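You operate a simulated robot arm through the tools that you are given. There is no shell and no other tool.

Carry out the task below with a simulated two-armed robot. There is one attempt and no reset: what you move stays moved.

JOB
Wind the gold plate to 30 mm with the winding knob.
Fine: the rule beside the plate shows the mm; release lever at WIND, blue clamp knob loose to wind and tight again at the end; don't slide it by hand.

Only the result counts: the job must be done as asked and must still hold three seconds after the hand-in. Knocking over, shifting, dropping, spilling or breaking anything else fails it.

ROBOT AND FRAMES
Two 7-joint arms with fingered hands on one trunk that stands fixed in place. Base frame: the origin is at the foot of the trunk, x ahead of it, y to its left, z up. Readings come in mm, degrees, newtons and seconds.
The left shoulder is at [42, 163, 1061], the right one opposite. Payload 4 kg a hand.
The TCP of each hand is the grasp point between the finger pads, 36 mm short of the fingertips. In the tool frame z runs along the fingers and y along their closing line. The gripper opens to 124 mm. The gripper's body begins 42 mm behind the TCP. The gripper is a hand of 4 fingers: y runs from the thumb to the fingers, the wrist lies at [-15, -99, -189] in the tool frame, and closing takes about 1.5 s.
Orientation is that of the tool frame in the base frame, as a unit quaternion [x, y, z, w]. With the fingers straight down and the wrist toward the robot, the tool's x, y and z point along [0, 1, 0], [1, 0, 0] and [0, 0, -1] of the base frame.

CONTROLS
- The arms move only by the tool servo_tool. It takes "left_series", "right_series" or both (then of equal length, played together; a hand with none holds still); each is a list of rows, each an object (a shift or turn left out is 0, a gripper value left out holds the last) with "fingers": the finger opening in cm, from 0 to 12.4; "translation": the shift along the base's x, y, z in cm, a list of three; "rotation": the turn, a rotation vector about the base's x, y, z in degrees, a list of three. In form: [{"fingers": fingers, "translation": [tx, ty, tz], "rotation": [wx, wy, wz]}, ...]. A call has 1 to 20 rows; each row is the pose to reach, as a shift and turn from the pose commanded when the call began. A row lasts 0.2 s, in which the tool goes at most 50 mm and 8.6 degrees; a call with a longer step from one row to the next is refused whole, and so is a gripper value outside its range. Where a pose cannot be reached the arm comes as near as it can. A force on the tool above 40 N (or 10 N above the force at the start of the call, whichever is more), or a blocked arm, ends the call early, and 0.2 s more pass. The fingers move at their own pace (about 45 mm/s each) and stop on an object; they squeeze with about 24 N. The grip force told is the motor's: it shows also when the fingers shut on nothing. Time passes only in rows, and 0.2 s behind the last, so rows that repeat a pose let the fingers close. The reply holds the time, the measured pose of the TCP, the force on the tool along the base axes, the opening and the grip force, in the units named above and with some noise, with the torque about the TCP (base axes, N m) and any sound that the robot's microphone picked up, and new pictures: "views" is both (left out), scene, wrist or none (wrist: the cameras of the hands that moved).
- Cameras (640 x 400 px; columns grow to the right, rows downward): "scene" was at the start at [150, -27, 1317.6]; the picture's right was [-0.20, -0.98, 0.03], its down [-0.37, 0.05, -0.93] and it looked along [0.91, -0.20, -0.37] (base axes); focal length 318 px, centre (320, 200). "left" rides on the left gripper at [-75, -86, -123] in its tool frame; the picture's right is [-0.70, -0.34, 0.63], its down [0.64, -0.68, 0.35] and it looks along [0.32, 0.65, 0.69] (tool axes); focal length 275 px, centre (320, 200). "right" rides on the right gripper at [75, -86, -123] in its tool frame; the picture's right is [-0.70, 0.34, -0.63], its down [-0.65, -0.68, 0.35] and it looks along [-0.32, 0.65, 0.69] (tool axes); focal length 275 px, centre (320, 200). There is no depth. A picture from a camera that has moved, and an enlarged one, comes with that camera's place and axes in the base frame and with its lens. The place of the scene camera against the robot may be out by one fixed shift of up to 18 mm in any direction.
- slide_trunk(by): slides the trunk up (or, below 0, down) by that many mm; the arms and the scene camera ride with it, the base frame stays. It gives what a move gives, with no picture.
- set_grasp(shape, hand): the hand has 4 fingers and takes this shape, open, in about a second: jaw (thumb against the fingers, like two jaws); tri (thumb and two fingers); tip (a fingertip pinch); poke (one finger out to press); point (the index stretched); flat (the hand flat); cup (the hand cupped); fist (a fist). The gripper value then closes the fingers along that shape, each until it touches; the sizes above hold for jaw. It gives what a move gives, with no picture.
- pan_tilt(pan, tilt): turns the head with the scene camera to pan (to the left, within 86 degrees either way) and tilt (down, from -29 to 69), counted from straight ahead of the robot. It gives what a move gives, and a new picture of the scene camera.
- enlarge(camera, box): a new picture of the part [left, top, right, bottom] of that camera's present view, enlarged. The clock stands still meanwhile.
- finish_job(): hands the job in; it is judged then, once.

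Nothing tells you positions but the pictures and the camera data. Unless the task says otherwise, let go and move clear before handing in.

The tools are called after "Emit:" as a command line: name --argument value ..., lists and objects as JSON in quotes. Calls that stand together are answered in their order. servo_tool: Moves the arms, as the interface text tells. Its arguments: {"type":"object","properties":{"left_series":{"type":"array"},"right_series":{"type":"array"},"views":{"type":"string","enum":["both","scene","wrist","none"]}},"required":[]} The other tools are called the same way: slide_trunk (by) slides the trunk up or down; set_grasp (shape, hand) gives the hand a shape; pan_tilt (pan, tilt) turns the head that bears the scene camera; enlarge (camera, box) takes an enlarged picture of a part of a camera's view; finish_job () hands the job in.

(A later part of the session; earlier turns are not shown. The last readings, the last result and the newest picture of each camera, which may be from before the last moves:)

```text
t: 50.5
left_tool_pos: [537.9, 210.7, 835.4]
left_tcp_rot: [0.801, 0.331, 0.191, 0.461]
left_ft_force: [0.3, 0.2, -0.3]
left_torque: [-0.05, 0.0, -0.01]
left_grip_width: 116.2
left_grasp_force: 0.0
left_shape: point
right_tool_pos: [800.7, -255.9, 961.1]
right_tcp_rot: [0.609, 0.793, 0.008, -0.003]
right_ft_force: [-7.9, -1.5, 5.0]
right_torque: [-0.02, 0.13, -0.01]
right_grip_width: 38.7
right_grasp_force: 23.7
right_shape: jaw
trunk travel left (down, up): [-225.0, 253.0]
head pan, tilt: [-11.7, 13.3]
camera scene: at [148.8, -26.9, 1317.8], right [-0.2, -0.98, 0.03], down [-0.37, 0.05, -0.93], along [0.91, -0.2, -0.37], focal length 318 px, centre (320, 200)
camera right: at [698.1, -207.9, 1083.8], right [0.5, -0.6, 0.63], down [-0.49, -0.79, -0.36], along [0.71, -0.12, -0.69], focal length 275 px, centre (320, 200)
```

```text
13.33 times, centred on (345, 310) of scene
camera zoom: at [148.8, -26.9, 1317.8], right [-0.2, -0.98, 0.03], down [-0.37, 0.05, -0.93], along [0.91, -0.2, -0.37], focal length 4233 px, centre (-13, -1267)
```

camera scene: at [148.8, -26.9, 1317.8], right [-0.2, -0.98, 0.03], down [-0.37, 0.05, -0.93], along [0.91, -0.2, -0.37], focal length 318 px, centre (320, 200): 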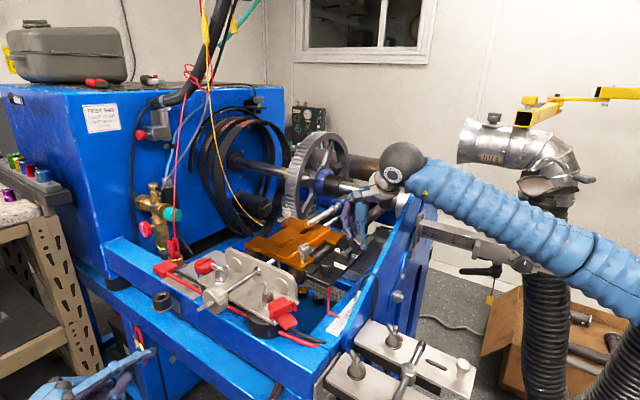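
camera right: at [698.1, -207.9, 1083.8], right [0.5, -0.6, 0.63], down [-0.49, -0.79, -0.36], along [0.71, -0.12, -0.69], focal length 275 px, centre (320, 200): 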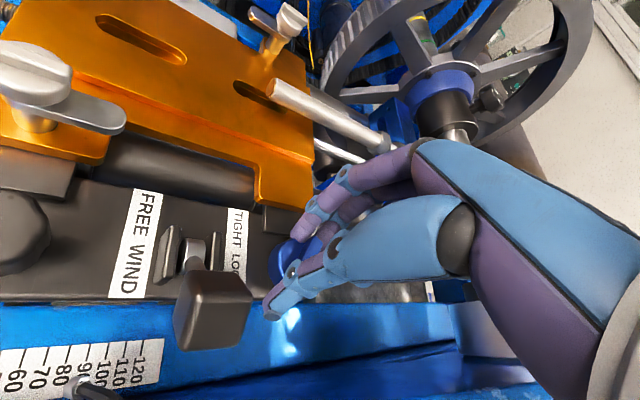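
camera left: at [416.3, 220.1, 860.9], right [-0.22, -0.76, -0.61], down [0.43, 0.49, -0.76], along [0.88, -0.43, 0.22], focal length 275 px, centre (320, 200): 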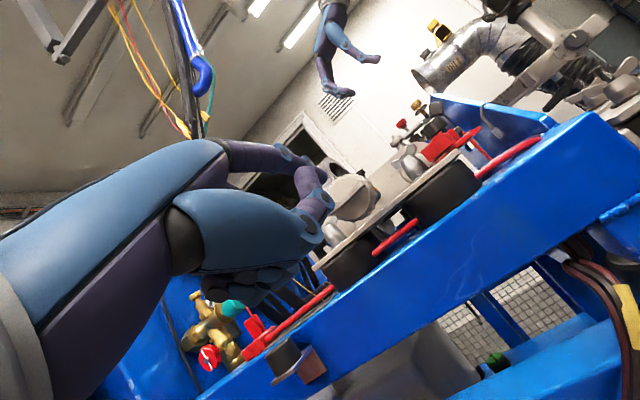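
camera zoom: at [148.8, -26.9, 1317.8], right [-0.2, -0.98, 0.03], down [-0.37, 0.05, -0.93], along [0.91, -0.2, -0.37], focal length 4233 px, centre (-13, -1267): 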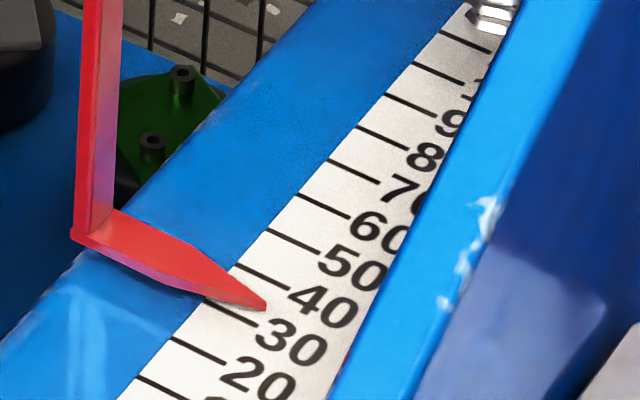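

The bar is gripped (38.7 mm), and the scene view shows the pointer unchanged. Now I'll turn clockwise toward TIGHT.

Emit:
servo_tool --right_series '[{"rotation": [0, 0, -6], "translation": [0.03, 0, 0]}, {"rotation": [0, 0, -12], "translation": [0.06, 0, 0]}, {"rotation": [0, 0, -18], "translation": [0.09, -0.02, 0]}, {"rotation": [0, 0, -24], "translation": [0.1, -0.04, 0]}, {"rotation": [0, 0, -30], "translation": [0.1, -0.05, 0]}, {"rotation": [0, 0, -36], "translation": [0.1, -0.05, 0]}, {"rotation": [0, 0, -42], "translation": [0.1, -0.05, 0]}, {"rotation": [0, 0, -48], "translation": [0.1, -0.05, 0]}, {"rotation": [0, 0, -54], "translation": [0.1, -0.05, 0]}, {"rotation": [0, 0, -60], "translation": [0.1, -0.05, 0]}]' --views "wrist"

Emit:
enlarge --camera "right" --box '[180, 180, 380, 330]'

Emit:
enlarge --camera "scene" --box '[325, 295, 365, 325]'

```text
t: 52.7
left_tool_pos: [540.2, 211.4, 835.5]
left_tcp_rot: [0.8, 0.331, 0.191, 0.463]
left_ft_force: [-0.3, -0.5, -0.6]
left_torque: [0.01, -0.03, -0.01]
left_grip_width: 116.0
left_grasp_force: 0.1
left_shape: point
right_tool_pos: [802.5, -255.2, 961.5]
right_tcp_rot: [0.924, 0.382, 0.008, 0.001]
right_ft_force: [-3.7, 8.6, 5.8]
right_torque: [0.18, 0.05, 0.06]
right_grip_width: 38.6
right_grasp_force: 24.2
right_shape: jaw
trunk travel left (down, up): [-225.0, 253.0]
head pan, tilt: [-11.7, 13.3]
camera right: at [793.3, -142.6, 1084.1], right [-0.27, -0.73, 0.63], down [-0.93, 0.03, -0.36], along [0.25, -0.68, -0.69], focal length 275 px, centre (320, 200)
```

right: 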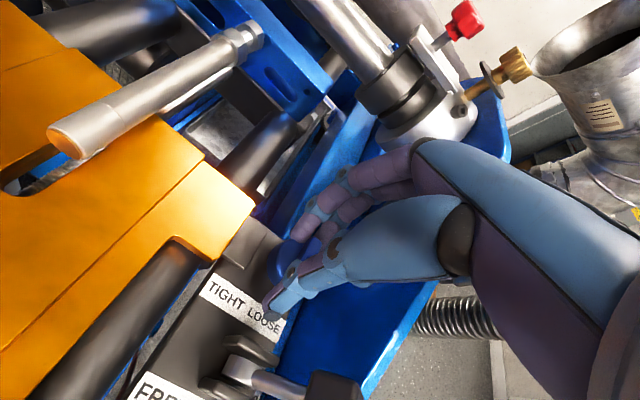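

```text
2.67 times, centred on (280, 255) of right
camera zoom: at [793.3, -142.6, 1084.1], right [-0.27, -0.73, 0.63], down [-0.93, 0.03, -0.36], along [0.25, -0.68, -0.69], focal length 734 px, centre (427, 53)
```

zoom: 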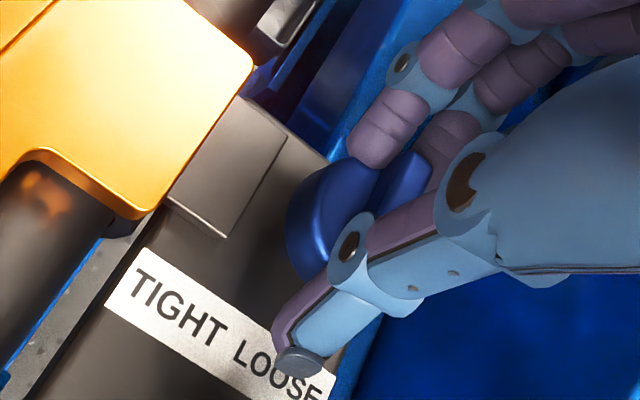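

```text
13.33 times, centred on (345, 310) of scene
camera zoom: at [149.1, -26.0, 1317.7], right [-0.2, -0.98, 0.03], down [-0.37, 0.05, -0.93], along [0.91, -0.2, -0.37], focal length 4233 px, centre (-13, -1267)
```

zoom: 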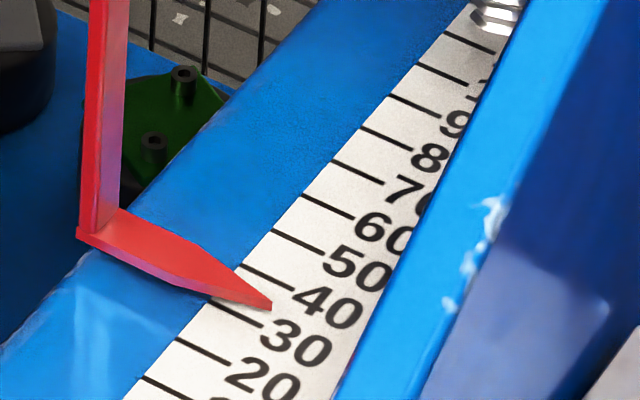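

The knob follows, and the pointer is steady relative to the ticks. I'll try continuing clockwise in this same grip, past yaw −45°.

Emit:
servo_tool --right_series '[{"rotation": [0, 0, -5]}, {"rotation": [0, 0, -10]}, {"rotation": [0, 0, -15]}, {"rotation": [0, 0, -20]}, {"rotation": [0, 0, -25]}, {"rotation": [0, 0, -30]}]' --views "wrist"

Emit:
enlarge --camera "right" --box '[180, 180, 380, 330]'

```text
t: 54.1
left_tool_pos: [538.2, 212.2, 835.3]
left_tcp_rot: [0.799, 0.332, 0.192, 0.463]
left_ft_force: [0.2, 0.5, 0.4]
left_torque: [0.01, 0.0, -0.02]
left_grip_width: 116.3
left_grasp_force: 0.2
left_shape: point
right_tool_pos: [802.8, -255.8, 961.0]
right_tcp_rot: [0.991, 0.13, 0.008, 0.003]
right_ft_force: [3.3, 7.7, 7.9]
right_torque: [0.11, -0.15, 0.01]
right_grip_width: 38.0
right_grasp_force: 24.3
right_shape: jaw
trunk travel left (down, up): [-225.0, 253.0]
head pan, tilt: [-11.7, 13.3]
camera right: at [851.6, -152.7, 1084.2], right [-0.6, -0.5, 0.63], down [-0.79, 0.49, -0.36], along [-0.12, -0.71, -0.69], focal length 275 px, centre (320, 200)
```

right: 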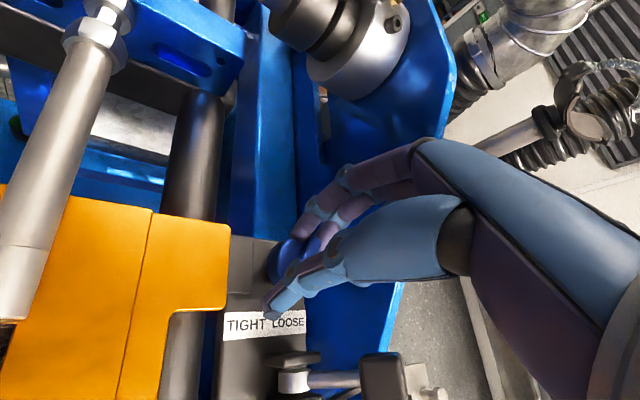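

```text
2.67 times, centred on (280, 255) of right
camera zoom: at [851.6, -152.7, 1084.2], right [-0.6, -0.5, 0.63], down [-0.79, 0.49, -0.36], along [-0.12, -0.71, -0.69], focal length 734 px, centre (427, 53)
```

zoom: 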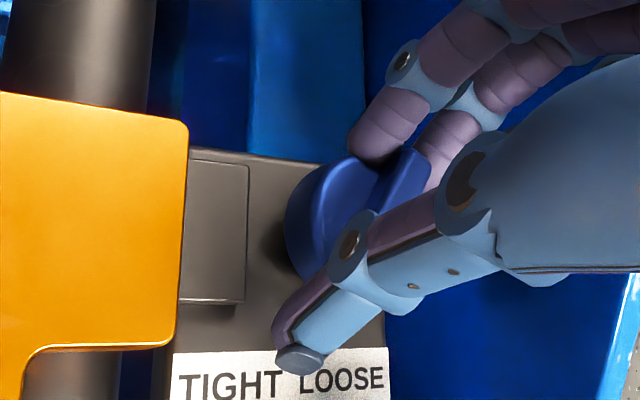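

Still no resistance at yaw −75°, with the pointer near 104°. I'll continue carefully toward the TIGHT stop while watching the forces and the wall clearance.

Emit:
servo_tool --right_series '[{"rotation": [0, 0, -4]}, {"rotation": [0, 0, -8]}, {"rotation": [0, 0, -12]}, {"rotation": [0, 0, -16]}]' --views "both"

Emit:
enlarge --camera "scene" --box '[310, 160, 420, 260]'

```text
t: 55.1
left_tool_pos: [540.5, 213.2, 835.5]
left_tcp_rot: [0.8, 0.332, 0.191, 0.462]
left_ft_force: [-0.2, 0.5, -0.6]
left_torque: [0.01, 0.03, 0.0]
left_grip_width: 116.3
left_grasp_force: 0.1
left_shape: point
right_tool_pos: [802.1, -255.0, 962.0]
right_tcp_rot: [1.0, -0.008, 0.008, 0.004]
right_ft_force: [6.7, 6.5, 9.5]
right_torque: [0.05, -0.22, 0.03]
right_grip_width: 38.1
right_grasp_force: 24.1
right_shape: jaw
trunk travel left (down, up): [-225.0, 253.0]
head pan, tilt: [-11.7, 13.3]
camera scene: at [149.7, -26.0, 1317.7], right [-0.2, -0.98, 0.03], down [-0.37, 0.05, -0.93], along [0.91, -0.2, -0.37], focal length 318 px, centre (320, 200)
camera right: at [878.1, -170.1, 1084.1], right [-0.71, -0.32, 0.63], down [-0.63, 0.69, -0.36], along [-0.32, -0.65, -0.69], focal length 275 px, centre (320, 200)
```

scene: 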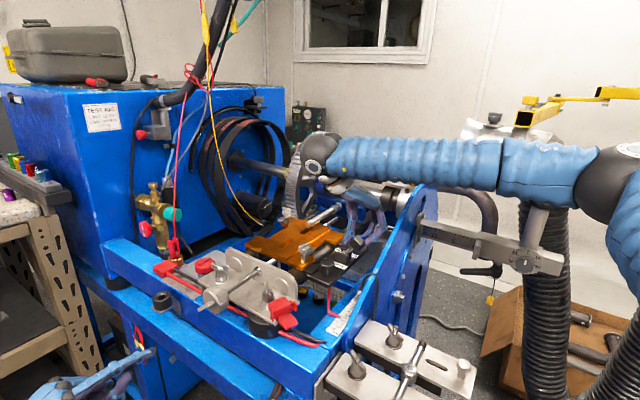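
right: 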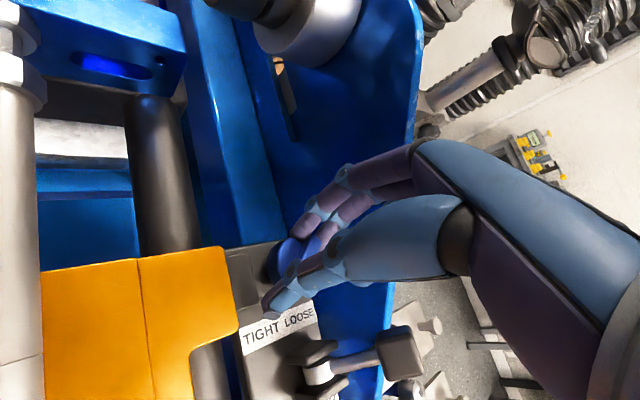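

```text
4.00 times, centred on (365, 210) of scene
camera zoom: at [149.7, -26.0, 1317.7], right [-0.2, -0.98, 0.03], down [-0.37, 0.05, -0.93], along [0.91, -0.2, -0.37], focal length 1270 px, centre (140, 160)
```

zoom: 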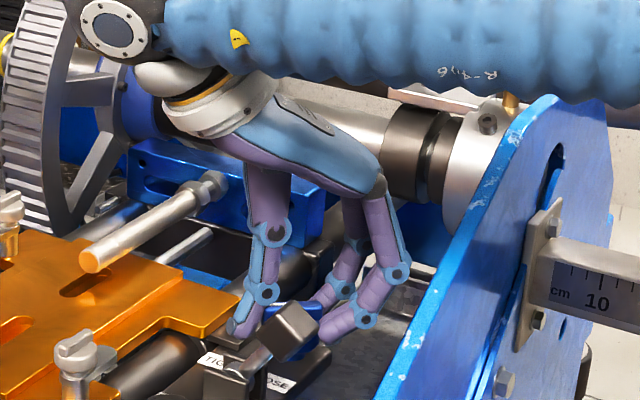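

Forces are low and clearance looks fine. Only about 14° is left to the TIGHT stop, so I'll continue in small steps.

Emit:
servo_tool --right_series '[{"rotation": [0, 0, -3]}, {"rotation": [0, 0, -6]}, {"rotation": [0, 0, -9]}, {"rotation": [0, 0, -12]}]' --views "wrist"

Emit:
enlarge --camera "right" --box '[180, 180, 380, 330]'

Emit:
enlarge --camera "scene" --box '[325, 295, 365, 325]'

```text
t: 56.1
left_tool_pos: [539.3, 210.8, 836.2]
left_tcp_rot: [0.8, 0.332, 0.191, 0.463]
left_ft_force: [0.0, 1.1, 0.1]
left_torque: [0.01, -0.03, 0.01]
left_grip_width: 116.0
left_grasp_force: 0.0
left_shape: point
right_tool_pos: [801.4, -256.4, 961.1]
right_tcp_rot: [0.994, -0.112, 0.008, 0.006]
right_ft_force: [10.6, 6.2, 13.9]
right_torque: [0.09, -0.31, 0.15]
right_grip_width: 38.3
right_grasp_force: 23.8
right_shape: jaw
trunk travel left (down, up): [-225.0, 253.0]
head pan, tilt: [-11.7, 13.3]
camera right: at [893.8, -187.3, 1083.9], right [-0.76, -0.16, 0.63], down [-0.47, 0.81, -0.36], along [-0.44, -0.57, -0.69], focal length 275 px, centre (320, 200)
```

right: 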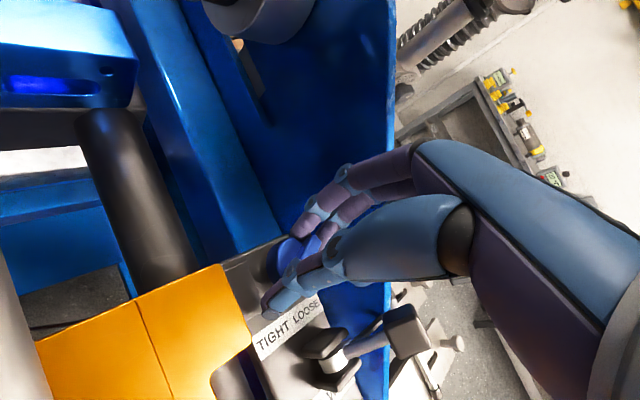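

```text
2.67 times, centred on (280, 255) of right
camera zoom: at [893.8, -187.3, 1083.9], right [-0.76, -0.16, 0.63], down [-0.47, 0.81, -0.36], along [-0.44, -0.57, -0.69], focal length 734 px, centre (427, 53)
```

zoom: 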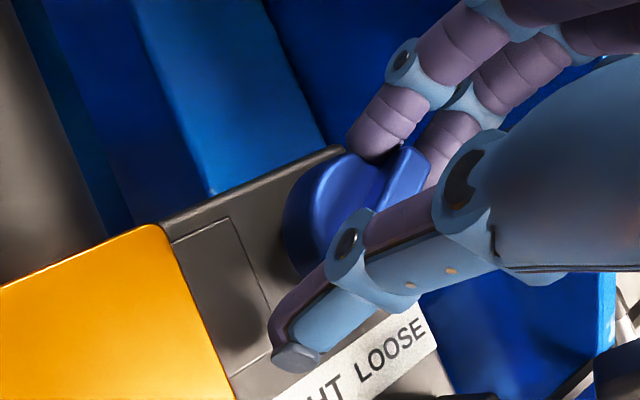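

```text
13.33 times, centred on (345, 310) of scene
camera zoom: at [149.8, -25.9, 1317.7], right [-0.2, -0.98, 0.03], down [-0.37, 0.05, -0.93], along [0.91, -0.2, -0.37], focal length 4233 px, centre (-13, -1267)
```

zoom: 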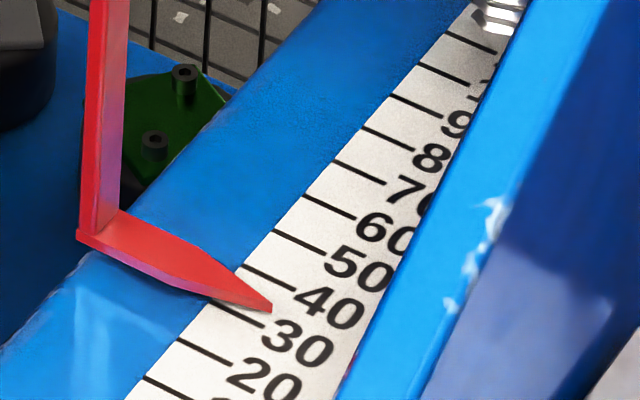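

Torque about z is starting to rise (0.15 N m) with the pointer back near its original TIGHT bearing of 75°. I'll turn a few degrees more to seat it firmly.

Emit:
servo_tool --right_series '[{"rotation": [0, 0, -3]}, {"rotation": [0, 0, -6]}, {"rotation": [0, 0, -9]}]' --views "none"

Emit:
enlarge --camera "right" --box '[180, 180, 380, 330]'

Emit:
enlarge --camera "scene" --box '[325, 295, 365, 325]'

```text
t: 56.9
left_tool_pos: [539.9, 212.3, 835.9]
left_tcp_rot: [0.8, 0.333, 0.191, 0.461]
left_ft_force: [0.4, 0.2, -0.1]
left_torque: [-0.03, -0.03, 0.0]
left_grip_width: 116.0
left_grasp_force: 0.1
left_shape: point
right_tool_pos: [802.5, -254.3, 960.6]
right_tcp_rot: [0.982, -0.191, 0.007, 0.006]
right_ft_force: [16.6, 6.6, 13.4]
right_torque: [0.02, -0.51, 0.34]
right_grip_width: 36.9
right_grasp_force: 24.4
right_shape: jaw
trunk travel left (down, up): [-225.0, 253.0]
head pan, tilt: [-11.7, 13.3]
```

```text
2.67 times, centred on (280, 255) of right
camera zoom: at [904.2, -201.9, 1083.8], right [-0.78, -0.04, 0.63], down [-0.34, 0.87, -0.36], along [-0.53, -0.49, -0.69], focal length 734 px, centre (427, 53)
```

zoom: 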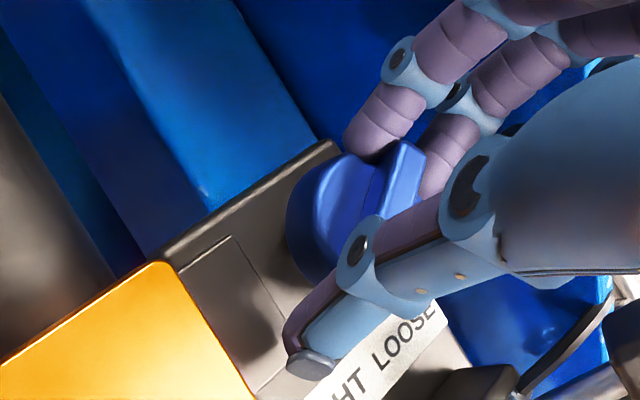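

```text
13.33 times, centred on (345, 310) of scene
camera zoom: at [150.2, -26.0, 1317.6], right [-0.2, -0.98, 0.03], down [-0.37, 0.05, -0.93], along [0.91, -0.2, -0.37], focal length 4233 px, centre (-13, -1267)
```

zoom: 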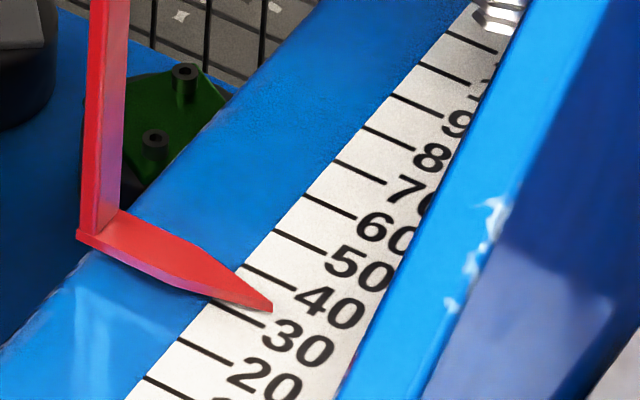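

The torque reached 0.34 N m and the bar stopped following, so the clamp is at its TIGHT stop. I'll release, lift straight up and turn the hand back while moving to the rule-viewing spot.

Emit:
servo_tool --right_series '[{"fingers": 4.6}, {"fingers": 5}, {"fingers": 5, "translation": [0, 0, 0.5]}, {"translation": [0, 0, 3]}, {"translation": [0, 0, 6.5]}, {"translation": [0, 0, 10]}, {"translation": [0, 0, 13], "rotation": [0, 0, 8]}, {"translation": [-0.5, 0.5, 15], "rotation": [0, 0, 16]}, {"translation": [-1, 1, 17], "rotation": [0, 0, 24]}, {"translation": [-1.5, 1.5, 17.5], "rotation": [0, 0, 32]}, {"translation": [-2, 2, 17.5], "rotation": [0, 0, 40]}, {"translation": [-2.4, 2.5, 17.5], "rotation": [0, 0, 48]}, {"translation": [-2.8, 3, 17.5], "rotation": [0, 0, 56]}, {"translation": [-3.1, 3.5, 17.5], "rotation": [0, 0, 64]}, {"translation": [-3.3, 4, 17.5], "rotation": [0, 0, 72]}, {"translation": [-3.5, 4.5, 17.5], "rotation": [0, 0, 80]}, {"translation": [-3.6, 5, 17.5], "rotation": [0, 0, 88]}]' --views "both"

Emit:
enlarge --camera "right" --box '[120, 200, 320, 350]'

```text
t: 60.5
left_tool_pos: [540.8, 212.3, 835.3]
left_tcp_rot: [0.8, 0.332, 0.191, 0.461]
left_ft_force: [0.1, 0.1, -0.3]
left_torque: [-0.03, -0.04, 0.03]
left_grip_width: 116.3
left_grasp_force: 0.0
left_shape: point
right_tool_pos: [766.5, -206.6, 1134.3]
right_tcp_rot: [0.838, 0.546, 0.009, 0.0]
right_ft_force: [-0.5, 0.0, -0.1]
right_torque: [0.06, 0.02, -0.01]
right_grip_width: 50.1
right_grasp_force: 0.1
right_shape: jaw
trunk travel left (down, up): [-225.0, 253.0]
head pan, tilt: [-11.7, 13.3]
camera scene: at [149.9, -27.2, 1317.5], right [-0.2, -0.98, 0.03], down [-0.37, 0.05, -0.93], along [0.91, -0.2, -0.37], focal length 318 px, centre (320, 200)
camera right: at [717.7, -104.5, 1257.3], right [0.02, -0.78, 0.63], down [-0.88, -0.31, -0.36], along [0.48, -0.54, -0.69], focal length 275 px, centre (320, 200)
```

scene: 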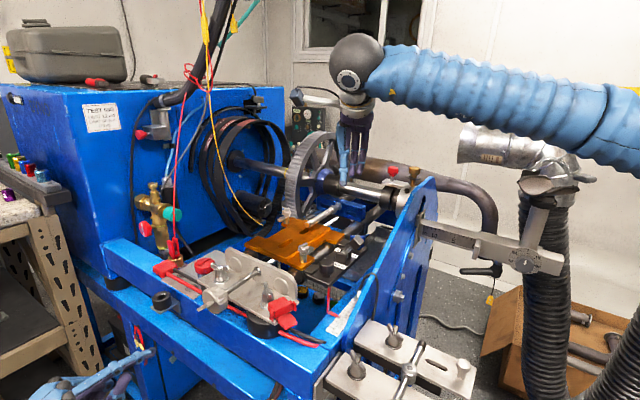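
right: 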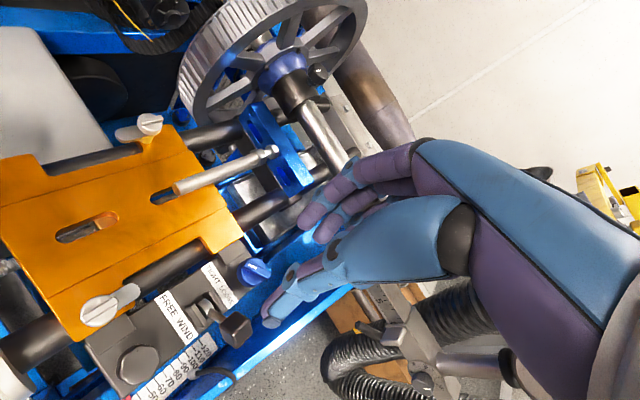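

```text
2.67 times, centred on (220, 275) of right
camera zoom: at [717.7, -104.5, 1257.3], right [0.02, -0.78, 0.63], down [-0.88, -0.31, -0.36], along [0.48, -0.54, -0.69], focal length 734 px, centre (587, 0)
```

zoom: 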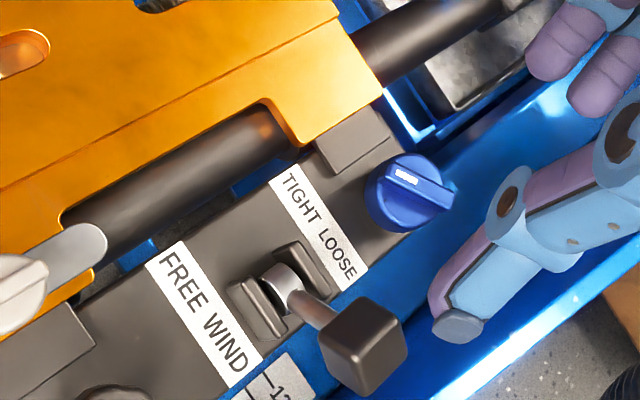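

The knob's mark is back in its original TIGHT position and the lever is at WIND. Now I'll return to the rule-viewing pose for a final reading.

Emit:
servo_tool --right_series '[{"translation": [0, 0.3, 0], "rotation": [0, 0, 8]}, {"translation": [0, 0.6, 0], "rotation": [0, 0, 16]}, {"translation": [-0.1, 0.9, 0], "rotation": [0, 0, 24]}, {"translation": [-0.1, 1.2, 0.1], "rotation": [0, 0, 32]}, {"translation": [-0.1, 1.5, 0.2], "rotation": [0, 0, 40]}, {"translation": [-0.2, 1.7, 0.3], "rotation": [0, 0, 48]}, {"translation": [-0.2, 1.7, 0.4], "rotation": [0, 0, 56]}, {"translation": [-0.2, 1.7, 0.4], "rotation": [0, 0, 56]}]' --views "wrist"

Emit:
enlarge --camera "right" --box '[10, 300, 170, 400]'

Emit:
enlarge --camera "right" --box '[58, 328, 98, 353]'

```text
t: 62.3
left_tool_pos: [539.0, 211.2, 835.4]
left_tcp_rot: [0.8, 0.332, 0.192, 0.461]
left_ft_force: [0.0, 0.7, 0.9]
left_torque: [0.02, 0.03, -0.04]
left_grip_width: 116.2
left_grasp_force: 0.0
left_shape: point
right_tool_pos: [763.0, -188.9, 1139.8]
right_tcp_rot: [0.484, 0.875, 0.007, -0.004]
right_ft_force: [-0.7, -0.4, 0.6]
right_torque: [0.06, 0.0, 0.0]
right_grip_width: 50.0
right_grasp_force: 0.1
right_shape: jaw
trunk travel left (down, up): [-225.0, 253.0]
head pan, tilt: [-11.7, 13.3]
camera right: at [652.3, -173.4, 1262.2], right [0.66, -0.42, 0.63], down [-0.23, -0.9, -0.36], along [0.72, 0.09, -0.69], focal length 275 px, centre (320, 200)
```

right: 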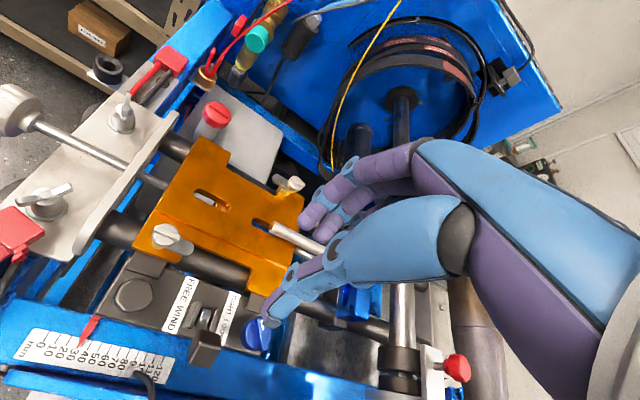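

```text
4.00 times, centred on (90, 350) of right
camera zoom: at [652.3, -173.4, 1262.2], right [0.66, -0.42, 0.63], down [-0.23, -0.9, -0.36], along [0.72, 0.09, -0.69], focal length 1101 px, centre (1240, -400)
```

zoom: 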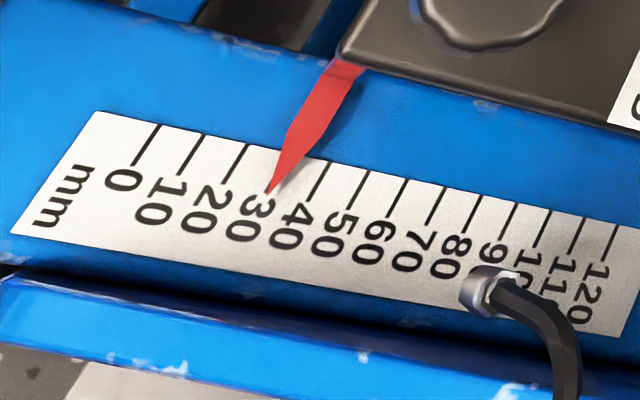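

```text
16.00 times, centred on (78, 340) of right
camera zoom: at [652.3, -173.4, 1262.2], right [0.66, -0.42, 0.63], down [-0.23, -0.9, -0.36], along [0.72, 0.09, -0.69], focal length 4404 px, centre (4192, -2048)
```

zoom: 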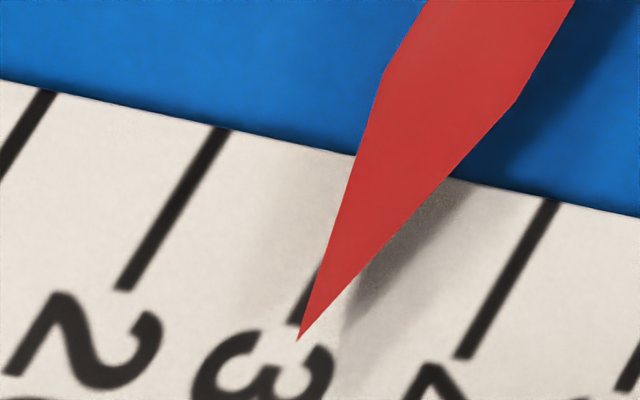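

The clamp is tight and the lever is at WIND, but the reading looks like about 30.4–30.5, so handling the clamp may have shifted the plate slightly. I'll lower the camera for a more precise reading.

Emit:
servo_tool --right_series '[{"translation": [0.3, -0.2, -4]}, {"translation": [0.6, -0.4, -7.5]}, {"translation": [0.8, -0.5, -9.5]}, {"translation": [0.8, -0.5, -9.5]}]' --views "none"

Emit:
enlarge --camera "right" --box '[40, 310, 120, 360]'

Emit:
enlarge --camera "right" --box '[55, 325, 95, 350]'

```text
t: 63.3
left_tool_pos: [539.7, 211.9, 835.9]
left_tcp_rot: [0.8, 0.332, 0.191, 0.461]
left_ft_force: [0.5, 0.4, 0.4]
left_torque: [-0.01, 0.01, -0.01]
left_grip_width: 116.0
left_grasp_force: 0.1
left_shape: point
right_tool_pos: [771.6, -195.1, 1044.6]
right_tcp_rot: [0.484, 0.875, 0.008, -0.004]
right_ft_force: [0.3, -0.2, -0.1]
right_torque: [0.03, 0.0, 0.01]
right_grip_width: 50.1
right_grasp_force: 0.1
right_shape: jaw
trunk travel left (down, up): [-225.0, 253.0]
head pan, tilt: [-11.7, 13.3]
```

```text
8.00 times, centred on (80, 335) of right
camera zoom: at [661.0, -179.9, 1167.7], right [0.66, -0.42, 0.63], down [-0.24, -0.9, -0.36], along [0.72, 0.09, -0.69], focal length 2202 px, centre (2240, -880)
```

zoom: 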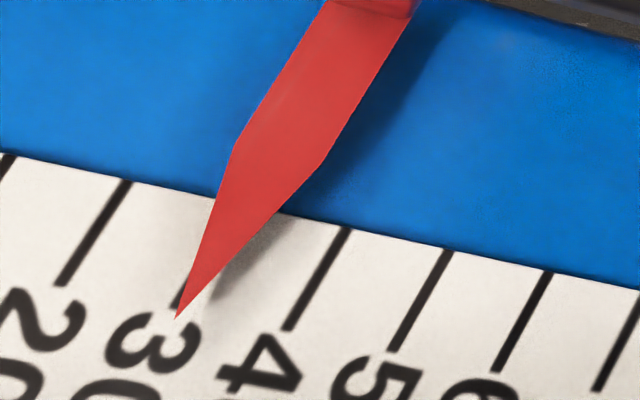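

```text
16.00 times, centred on (75, 338) of right
camera zoom: at [661.0, -179.9, 1167.7], right [0.66, -0.42, 0.63], down [-0.24, -0.9, -0.36], along [0.72, 0.09, -0.69], focal length 4404 px, centre (4240, -2000)
```

zoom: 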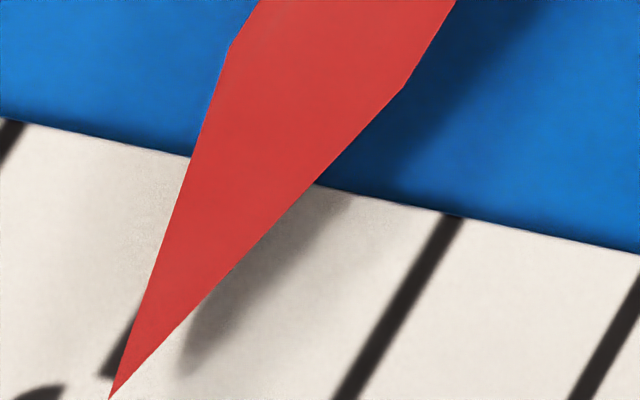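

Emit:
enlarge --camera "right" --box '[42, 330, 82, 355]'

Emit:
enlarge --camera "right" --box '[20, 310, 100, 360]'

```text
16.00 times, centred on (62, 342) of right
camera zoom: at [661.0, -179.9, 1167.7], right [0.66, -0.42, 0.63], down [-0.24, -0.9, -0.36], along [0.72, 0.09, -0.69], focal length 4404 px, centre (4448, -2080)
```

zoom: 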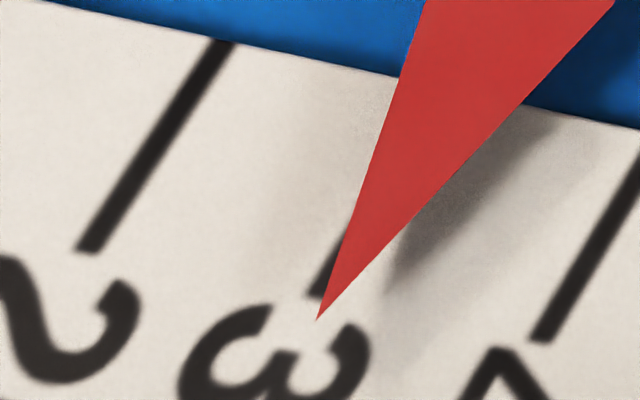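

```text
8.00 times, centred on (60, 335) of right
camera zoom: at [661.0, -179.9, 1167.7], right [0.66, -0.42, 0.63], down [-0.24, -0.9, -0.36], along [0.72, 0.09, -0.69], focal length 2202 px, centre (2400, -880)
```

zoom: 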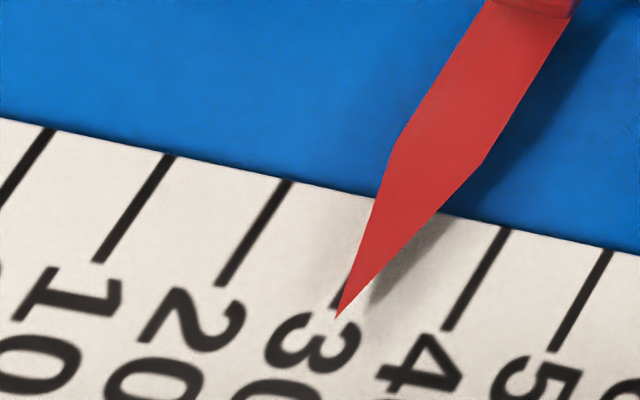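

Careful interpolation gives about 30.45 mm. The plate was last driven in +d, so backlash let it creep that way while I clamped. I'll redo it: loosen, approach 30.0 from above so that backlash resists this creep, and clamp again. First the right hand goes above the knob at yaw −105°.

Emit:
servo_tool --right_series '[{"fingers": 5, "translation": [0, 0, 4]}, {"translation": [0, 0, 8], "rotation": [0, 0, -8]}, {"translation": [0.2, -0.4, 9], "rotation": [0, 0, -16]}, {"translation": [0.4, -0.8, 9], "rotation": [0, 0, -24]}, {"translation": [0.6, -1.2, 9], "rotation": [0, 0, -32]}, {"translation": [0.8, -1.6, 9], "rotation": [0, 0, -40]}, {"translation": [1.0, -2.0, 9], "rotation": [0, 0, -48]}, {"translation": [1.2, -2.4, 9], "rotation": [0, 0, -56]}, {"translation": [1.4, -2.8, 9], "rotation": [0, 0, -64]}, {"translation": [1.6, -3.2, 9], "rotation": [0, 0, -72]}, {"translation": [1.8, -3.6, 9], "rotation": [0, 0, -80]}, {"translation": [2.0, -4.0, 9], "rotation": [0, 0, -88]}, {"translation": [2.3, -4.4, 9], "rotation": [0, 0, -96]}, {"translation": [2.6, -4.8, 8.5], "rotation": [0, 0, -104]}, {"translation": [2.8, -5.2, 8], "rotation": [0, 0, -112]}, {"translation": [3.0, -5.6, 7], "rotation": [0, 0, -120]}, {"translation": [3.07, -6.05, 5], "rotation": [0, 0, -128]}, {"translation": [3.07, -6.05, 2], "rotation": [0, 0, -136]}, {"translation": [3.07, -6.05, -1], "rotation": [0, 0, -137]}, {"translation": [3.07, -6.05, -3], "rotation": [0, 0, -137]}]' --views "both"

Emit:
enlarge --camera "right" --box '[180, 180, 380, 330]'

```text
t: 67.5
left_tool_pos: [539.9, 211.4, 836.1]
left_tcp_rot: [0.801, 0.332, 0.19, 0.461]
left_ft_force: [0.3, -0.1, -0.5]
left_torque: [0.0, 0.0, 0.0]
left_grip_width: 116.3
left_grasp_force: 0.1
left_shape: point
right_tool_pos: [802.9, -255.3, 1010.8]
right_tcp_rot: [0.991, -0.13, 0.008, 0.006]
right_ft_force: [0.0, -0.1, -0.4]
right_torque: [0.02, 0.04, 0.01]
right_grip_width: 50.1
right_grasp_force: 0.1
right_shape: jaw
trunk travel left (down, up): [-225.0, 253.0]
head pan, tilt: [-11.7, 13.3]
camera scene: at [150.2, -26.6, 1317.5], right [-0.2, -0.98, 0.03], down [-0.37, 0.05, -0.93], along [0.91, -0.2, -0.37], focal length 318 px, centre (320, 200)
camera right: at [897.7, -190.2, 1134.9], right [-0.77, -0.14, 0.63], down [-0.44, 0.82, -0.36], along [-0.46, -0.55, -0.69], focal length 275 px, centre (320, 200)
```

scene: 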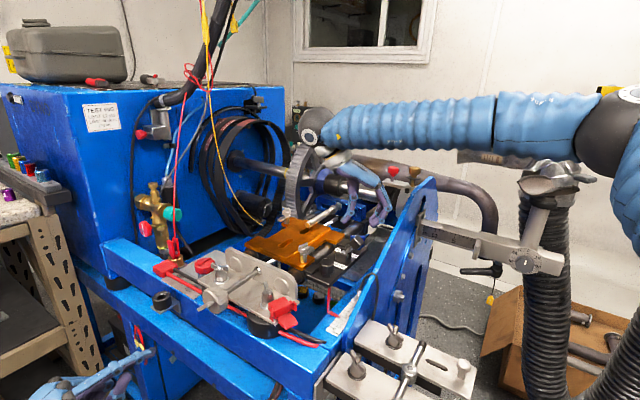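
right: 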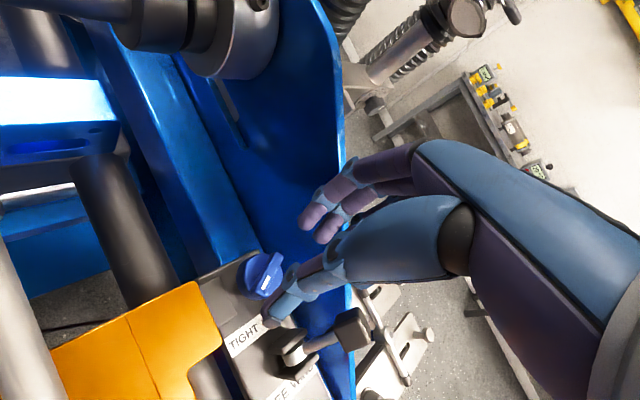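

```text
2.67 times, centred on (280, 255) of right
camera zoom: at [897.7, -190.2, 1134.9], right [-0.77, -0.14, 0.63], down [-0.44, 0.82, -0.36], along [-0.46, -0.55, -0.69], focal length 734 px, centre (427, 53)
```

zoom: 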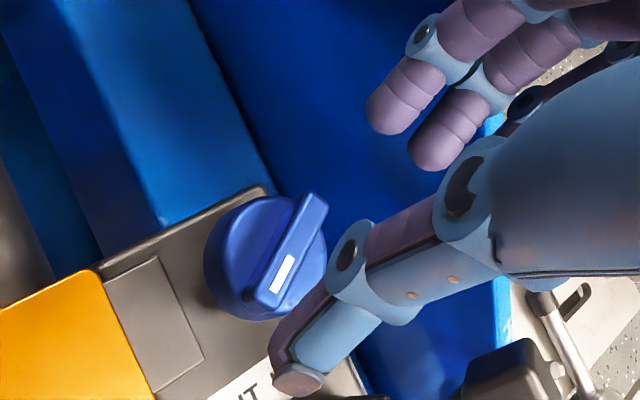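

The hand is aligned with the bar at TIGHT. I'll lower, grip the ends and turn counter-clockwise toward LOOSE.

Emit:
servo_tool --right_series '[{"fingers": 5.2, "translation": [-0.05, 0, -2]}, {"fingers": 5.2, "translation": [-0.05, 0, -4]}, {"fingers": 5.2, "translation": [-0.05, 0, -4.95]}, {"fingers": 3, "translation": [-0.05, 0, -4.95]}, {"fingers": 3, "translation": [-0.05, 0, -4.95]}, {"fingers": 3, "translation": [-0.05, 0, -4.95]}, {"translation": [-0.05, 0, -4.95], "rotation": [0, 0, 6]}, {"translation": [-0.05, 0, -4.95], "rotation": [0, 0, 12]}, {"translation": [-0.05, 0, -4.95], "rotation": [0, 0, 18]}, {"translation": [-0.05, 0, -4.95], "rotation": [0, 0, 24]}, {"translation": [-0.05, 0, -4.95], "rotation": [0, 0, 30]}]' --views "wrist"

Emit:
enlarge --camera "right" --box '[180, 180, 380, 330]'

```text
t: 69.9
left_tool_pos: [538.2, 211.9, 835.6]
left_tcp_rot: [0.8, 0.332, 0.191, 0.461]
left_ft_force: [-0.4, 0.8, -0.6]
left_torque: [0.01, 0.0, 0.0]
left_grip_width: 116.3
left_grasp_force: 0.0
left_shape: point
right_tool_pos: [801.4, -254.5, 964.4]
right_tcp_rot: [0.991, 0.132, 0.008, 0.004]
right_ft_force: [-4.9, 8.4, 2.4]
right_torque: [0.1, 0.1, -0.01]
right_grip_width: 34.0
right_grasp_force: 23.9
right_shape: jaw
trunk travel left (down, up): [-225.0, 253.0]
head pan, tilt: [-11.7, 13.3]
camera right: at [850.4, -151.3, 1088.0], right [-0.59, -0.5, 0.63], down [-0.79, 0.49, -0.36], along [-0.12, -0.71, -0.69], focal length 275 px, centre (320, 200)
```

right: 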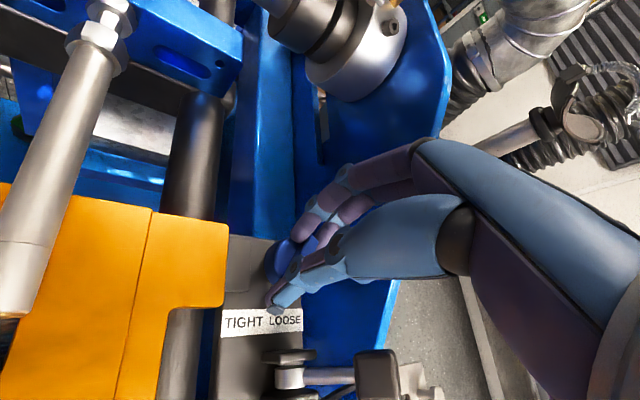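

```text
2.67 times, centred on (280, 255) of right
camera zoom: at [850.4, -151.3, 1088.0], right [-0.59, -0.5, 0.63], down [-0.79, 0.49, -0.36], along [-0.12, -0.71, -0.69], focal length 734 px, centre (427, 53)
```

zoom: 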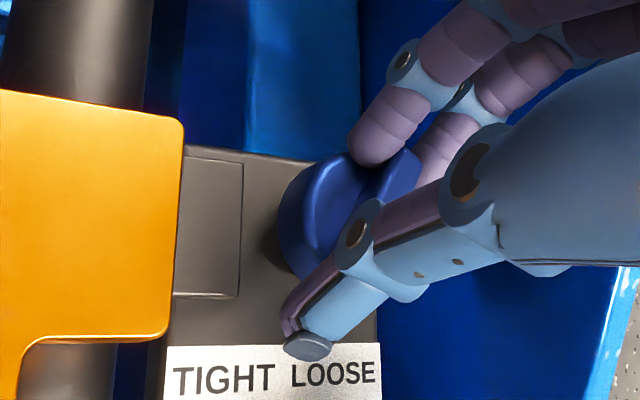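

Emit:
servo_tool --right_series '[{"rotation": [0, 0, 6]}, {"rotation": [0, 0, 12]}, {"rotation": [0, 0, 18]}, {"rotation": [0, 0, 24]}, {"rotation": [0, 0, 30]}, {"rotation": [0, 0, 36]}, {"rotation": [0, 0, 42]}, {"rotation": [0, 0, 48]}, {"rotation": [0, 0, 54]}, {"rotation": [0, 0, 60]}, {"rotation": [0, 0, 66]}, {"rotation": [0, 0, 72]}, {"rotation": [0, 0, 78]}]' --views "wrist"

Emit:
enlarge --camera "right" --box '[180, 180, 380, 330]'

```text
t: 72.7
left_tool_pos: [538.4, 210.9, 836.1]
left_tcp_rot: [0.8, 0.332, 0.191, 0.461]
left_ft_force: [0.4, 0.8, -0.1]
left_torque: [0.02, 0.02, -0.01]
left_grip_width: 116.2
left_grasp_force: 0.0
left_shape: point
right_tool_pos: [801.9, -256.0, 965.9]
right_tcp_rot: [0.688, 0.726, 0.009, -0.003]
right_ft_force: [-17.2, -6.2, 2.1]
right_torque: [-0.16, 0.45, -0.09]
right_grip_width: 34.5
right_grasp_force: 24.3
right_shape: jaw
trunk travel left (down, up): [-225.0, 253.0]
head pan, tilt: [-11.7, 13.3]
camera right: at [711.8, -187.8, 1088.5], right [0.37, -0.69, 0.63], down [-0.64, -0.68, -0.36], along [0.67, -0.27, -0.69], focal length 275 px, centre (320, 200)
```

right: 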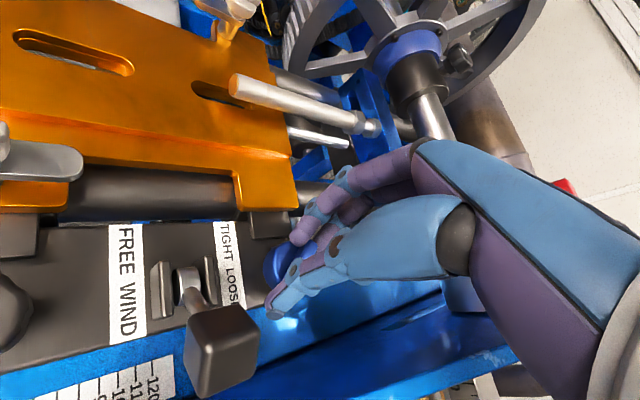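

```text
2.67 times, centred on (280, 255) of right
camera zoom: at [711.8, -187.8, 1088.5], right [0.37, -0.69, 0.63], down [-0.64, -0.68, -0.36], along [0.67, -0.27, -0.69], focal length 734 px, centre (427, 53)
```

zoom: 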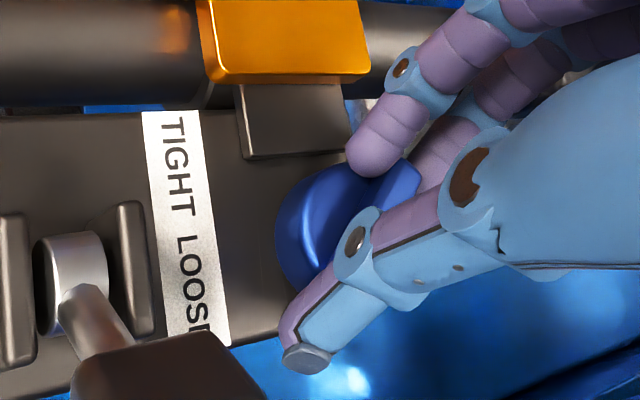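

Emit:
servo_tool --right_series '[{"rotation": [0, 0, 4]}, {"rotation": [0, 0, 8]}, {"rotation": [0, 0, 12]}, {"rotation": [0, 0, 16]}]' --views "none"

Emit:
enlarge --camera "right" --box '[180, 180, 380, 330]'

```text
t: 73.7
left_tool_pos: [540.5, 210.9, 837.6]
left_tcp_rot: [0.801, 0.332, 0.191, 0.46]
left_ft_force: [0.6, 0.4, 0.5]
left_torque: [-0.03, -0.02, 0.02]
left_grip_width: 116.4
left_grasp_force: 0.1
left_shape: point
right_tool_pos: [802.0, -257.4, 966.2]
right_tcp_rot: [0.58, 0.814, 0.009, -0.003]
right_ft_force: [-13.2, -12.4, 3.3]
right_torque: [-0.34, 0.3, -0.13]
right_grip_width: 34.8
right_grasp_force: 23.5
right_shape: jaw
trunk travel left (down, up): [-225.0, 253.0]
head pan, tilt: [-11.7, 13.3]
```

```text
2.67 times, centred on (280, 255) of right
camera zoom: at [696.6, -215.3, 1088.7], right [0.54, -0.56, 0.63], down [-0.43, -0.83, -0.36], along [0.72, -0.07, -0.69], focal length 734 px, centre (427, 53)
```

zoom: 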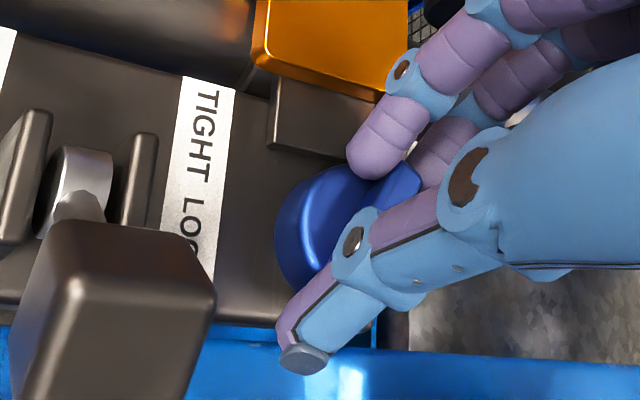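

The knob is at LOOSE again. I'll release, lift, and go back to the close rule-viewing pose.

Emit:
servo_tool --right_series '[{"fingers": 5}, {"fingers": 5.2}, {"translation": [0, 0, 1]}, {"translation": [0, 0, 4]}, {"translation": [0, 0, 8]}, {"translation": [-1, 2, 10], "rotation": [0, 0, 5]}, {"translation": [-2, 4, 10], "rotation": [0, 0, 9]}, {"translation": [-3.04, 6.23, 9.5], "rotation": [0, 0, 13]}, {"translation": [-3.04, 6.23, 7.85], "rotation": [0, 0, 13]}, {"translation": [-3.04, 6.23, 7.85], "rotation": [0, 0, 13]}]' --views "wrist"

Emit:
enlarge --camera "right" --box '[20, 310, 100, 360]'

Emit:
enlarge --camera "right" --box '[42, 330, 82, 355]'

```text
t: 75.9
left_tool_pos: [538.5, 212.4, 835.4]
left_tcp_rot: [0.8, 0.331, 0.191, 0.462]
left_ft_force: [-0.3, -0.5, -0.5]
left_torque: [0.0, -0.02, 0.03]
left_grip_width: 116.1
left_grasp_force: 0.0
left_shape: point
right_tool_pos: [771.7, -192.1, 1043.2]
right_tcp_rot: [0.484, 0.875, 0.007, -0.004]
right_ft_force: [1.5, -1.1, -0.2]
right_torque: [0.0, 0.0, 0.02]
right_grip_width: 51.8
right_grasp_force: 0.0
right_shape: jaw
trunk travel left (down, up): [-225.0, 253.0]
head pan, tilt: [-11.7, 13.3]
camera right: at [660.6, -176.4, 1166.3], right [0.66, -0.42, 0.63], down [-0.24, -0.9, -0.36], along [0.72, 0.09, -0.69], focal length 275 px, centre (320, 200)
```

right: 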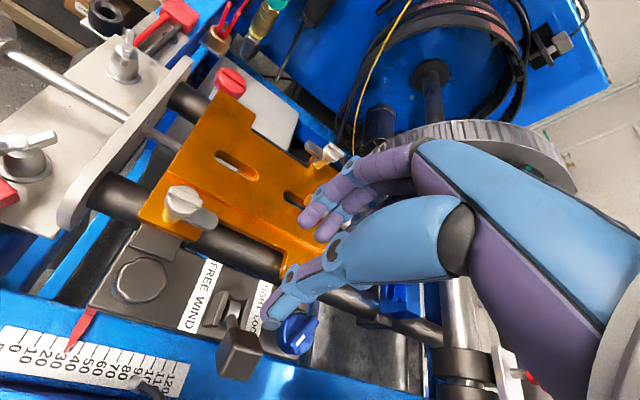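

```text
8.00 times, centred on (60, 335) of right
camera zoom: at [660.6, -176.4, 1166.3], right [0.66, -0.42, 0.63], down [-0.24, -0.9, -0.36], along [0.72, 0.09, -0.69], focal length 2202 px, centre (2400, -880)
```

zoom: 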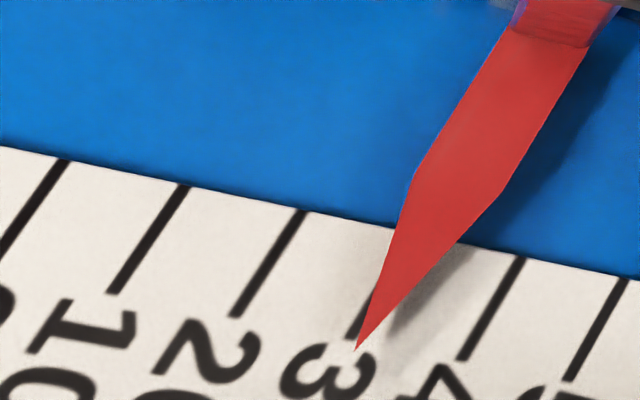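

```text
16.00 times, centred on (62, 342) of right
camera zoom: at [660.6, -176.4, 1166.3], right [0.66, -0.42, 0.63], down [-0.24, -0.9, -0.36], along [0.72, 0.09, -0.69], focal length 4404 px, centre (4448, -2080)
```

zoom: 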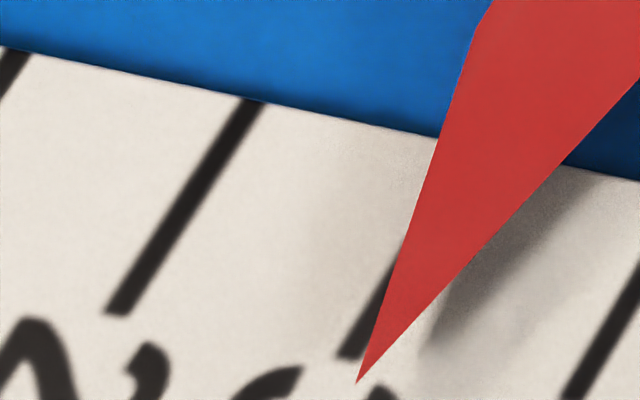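

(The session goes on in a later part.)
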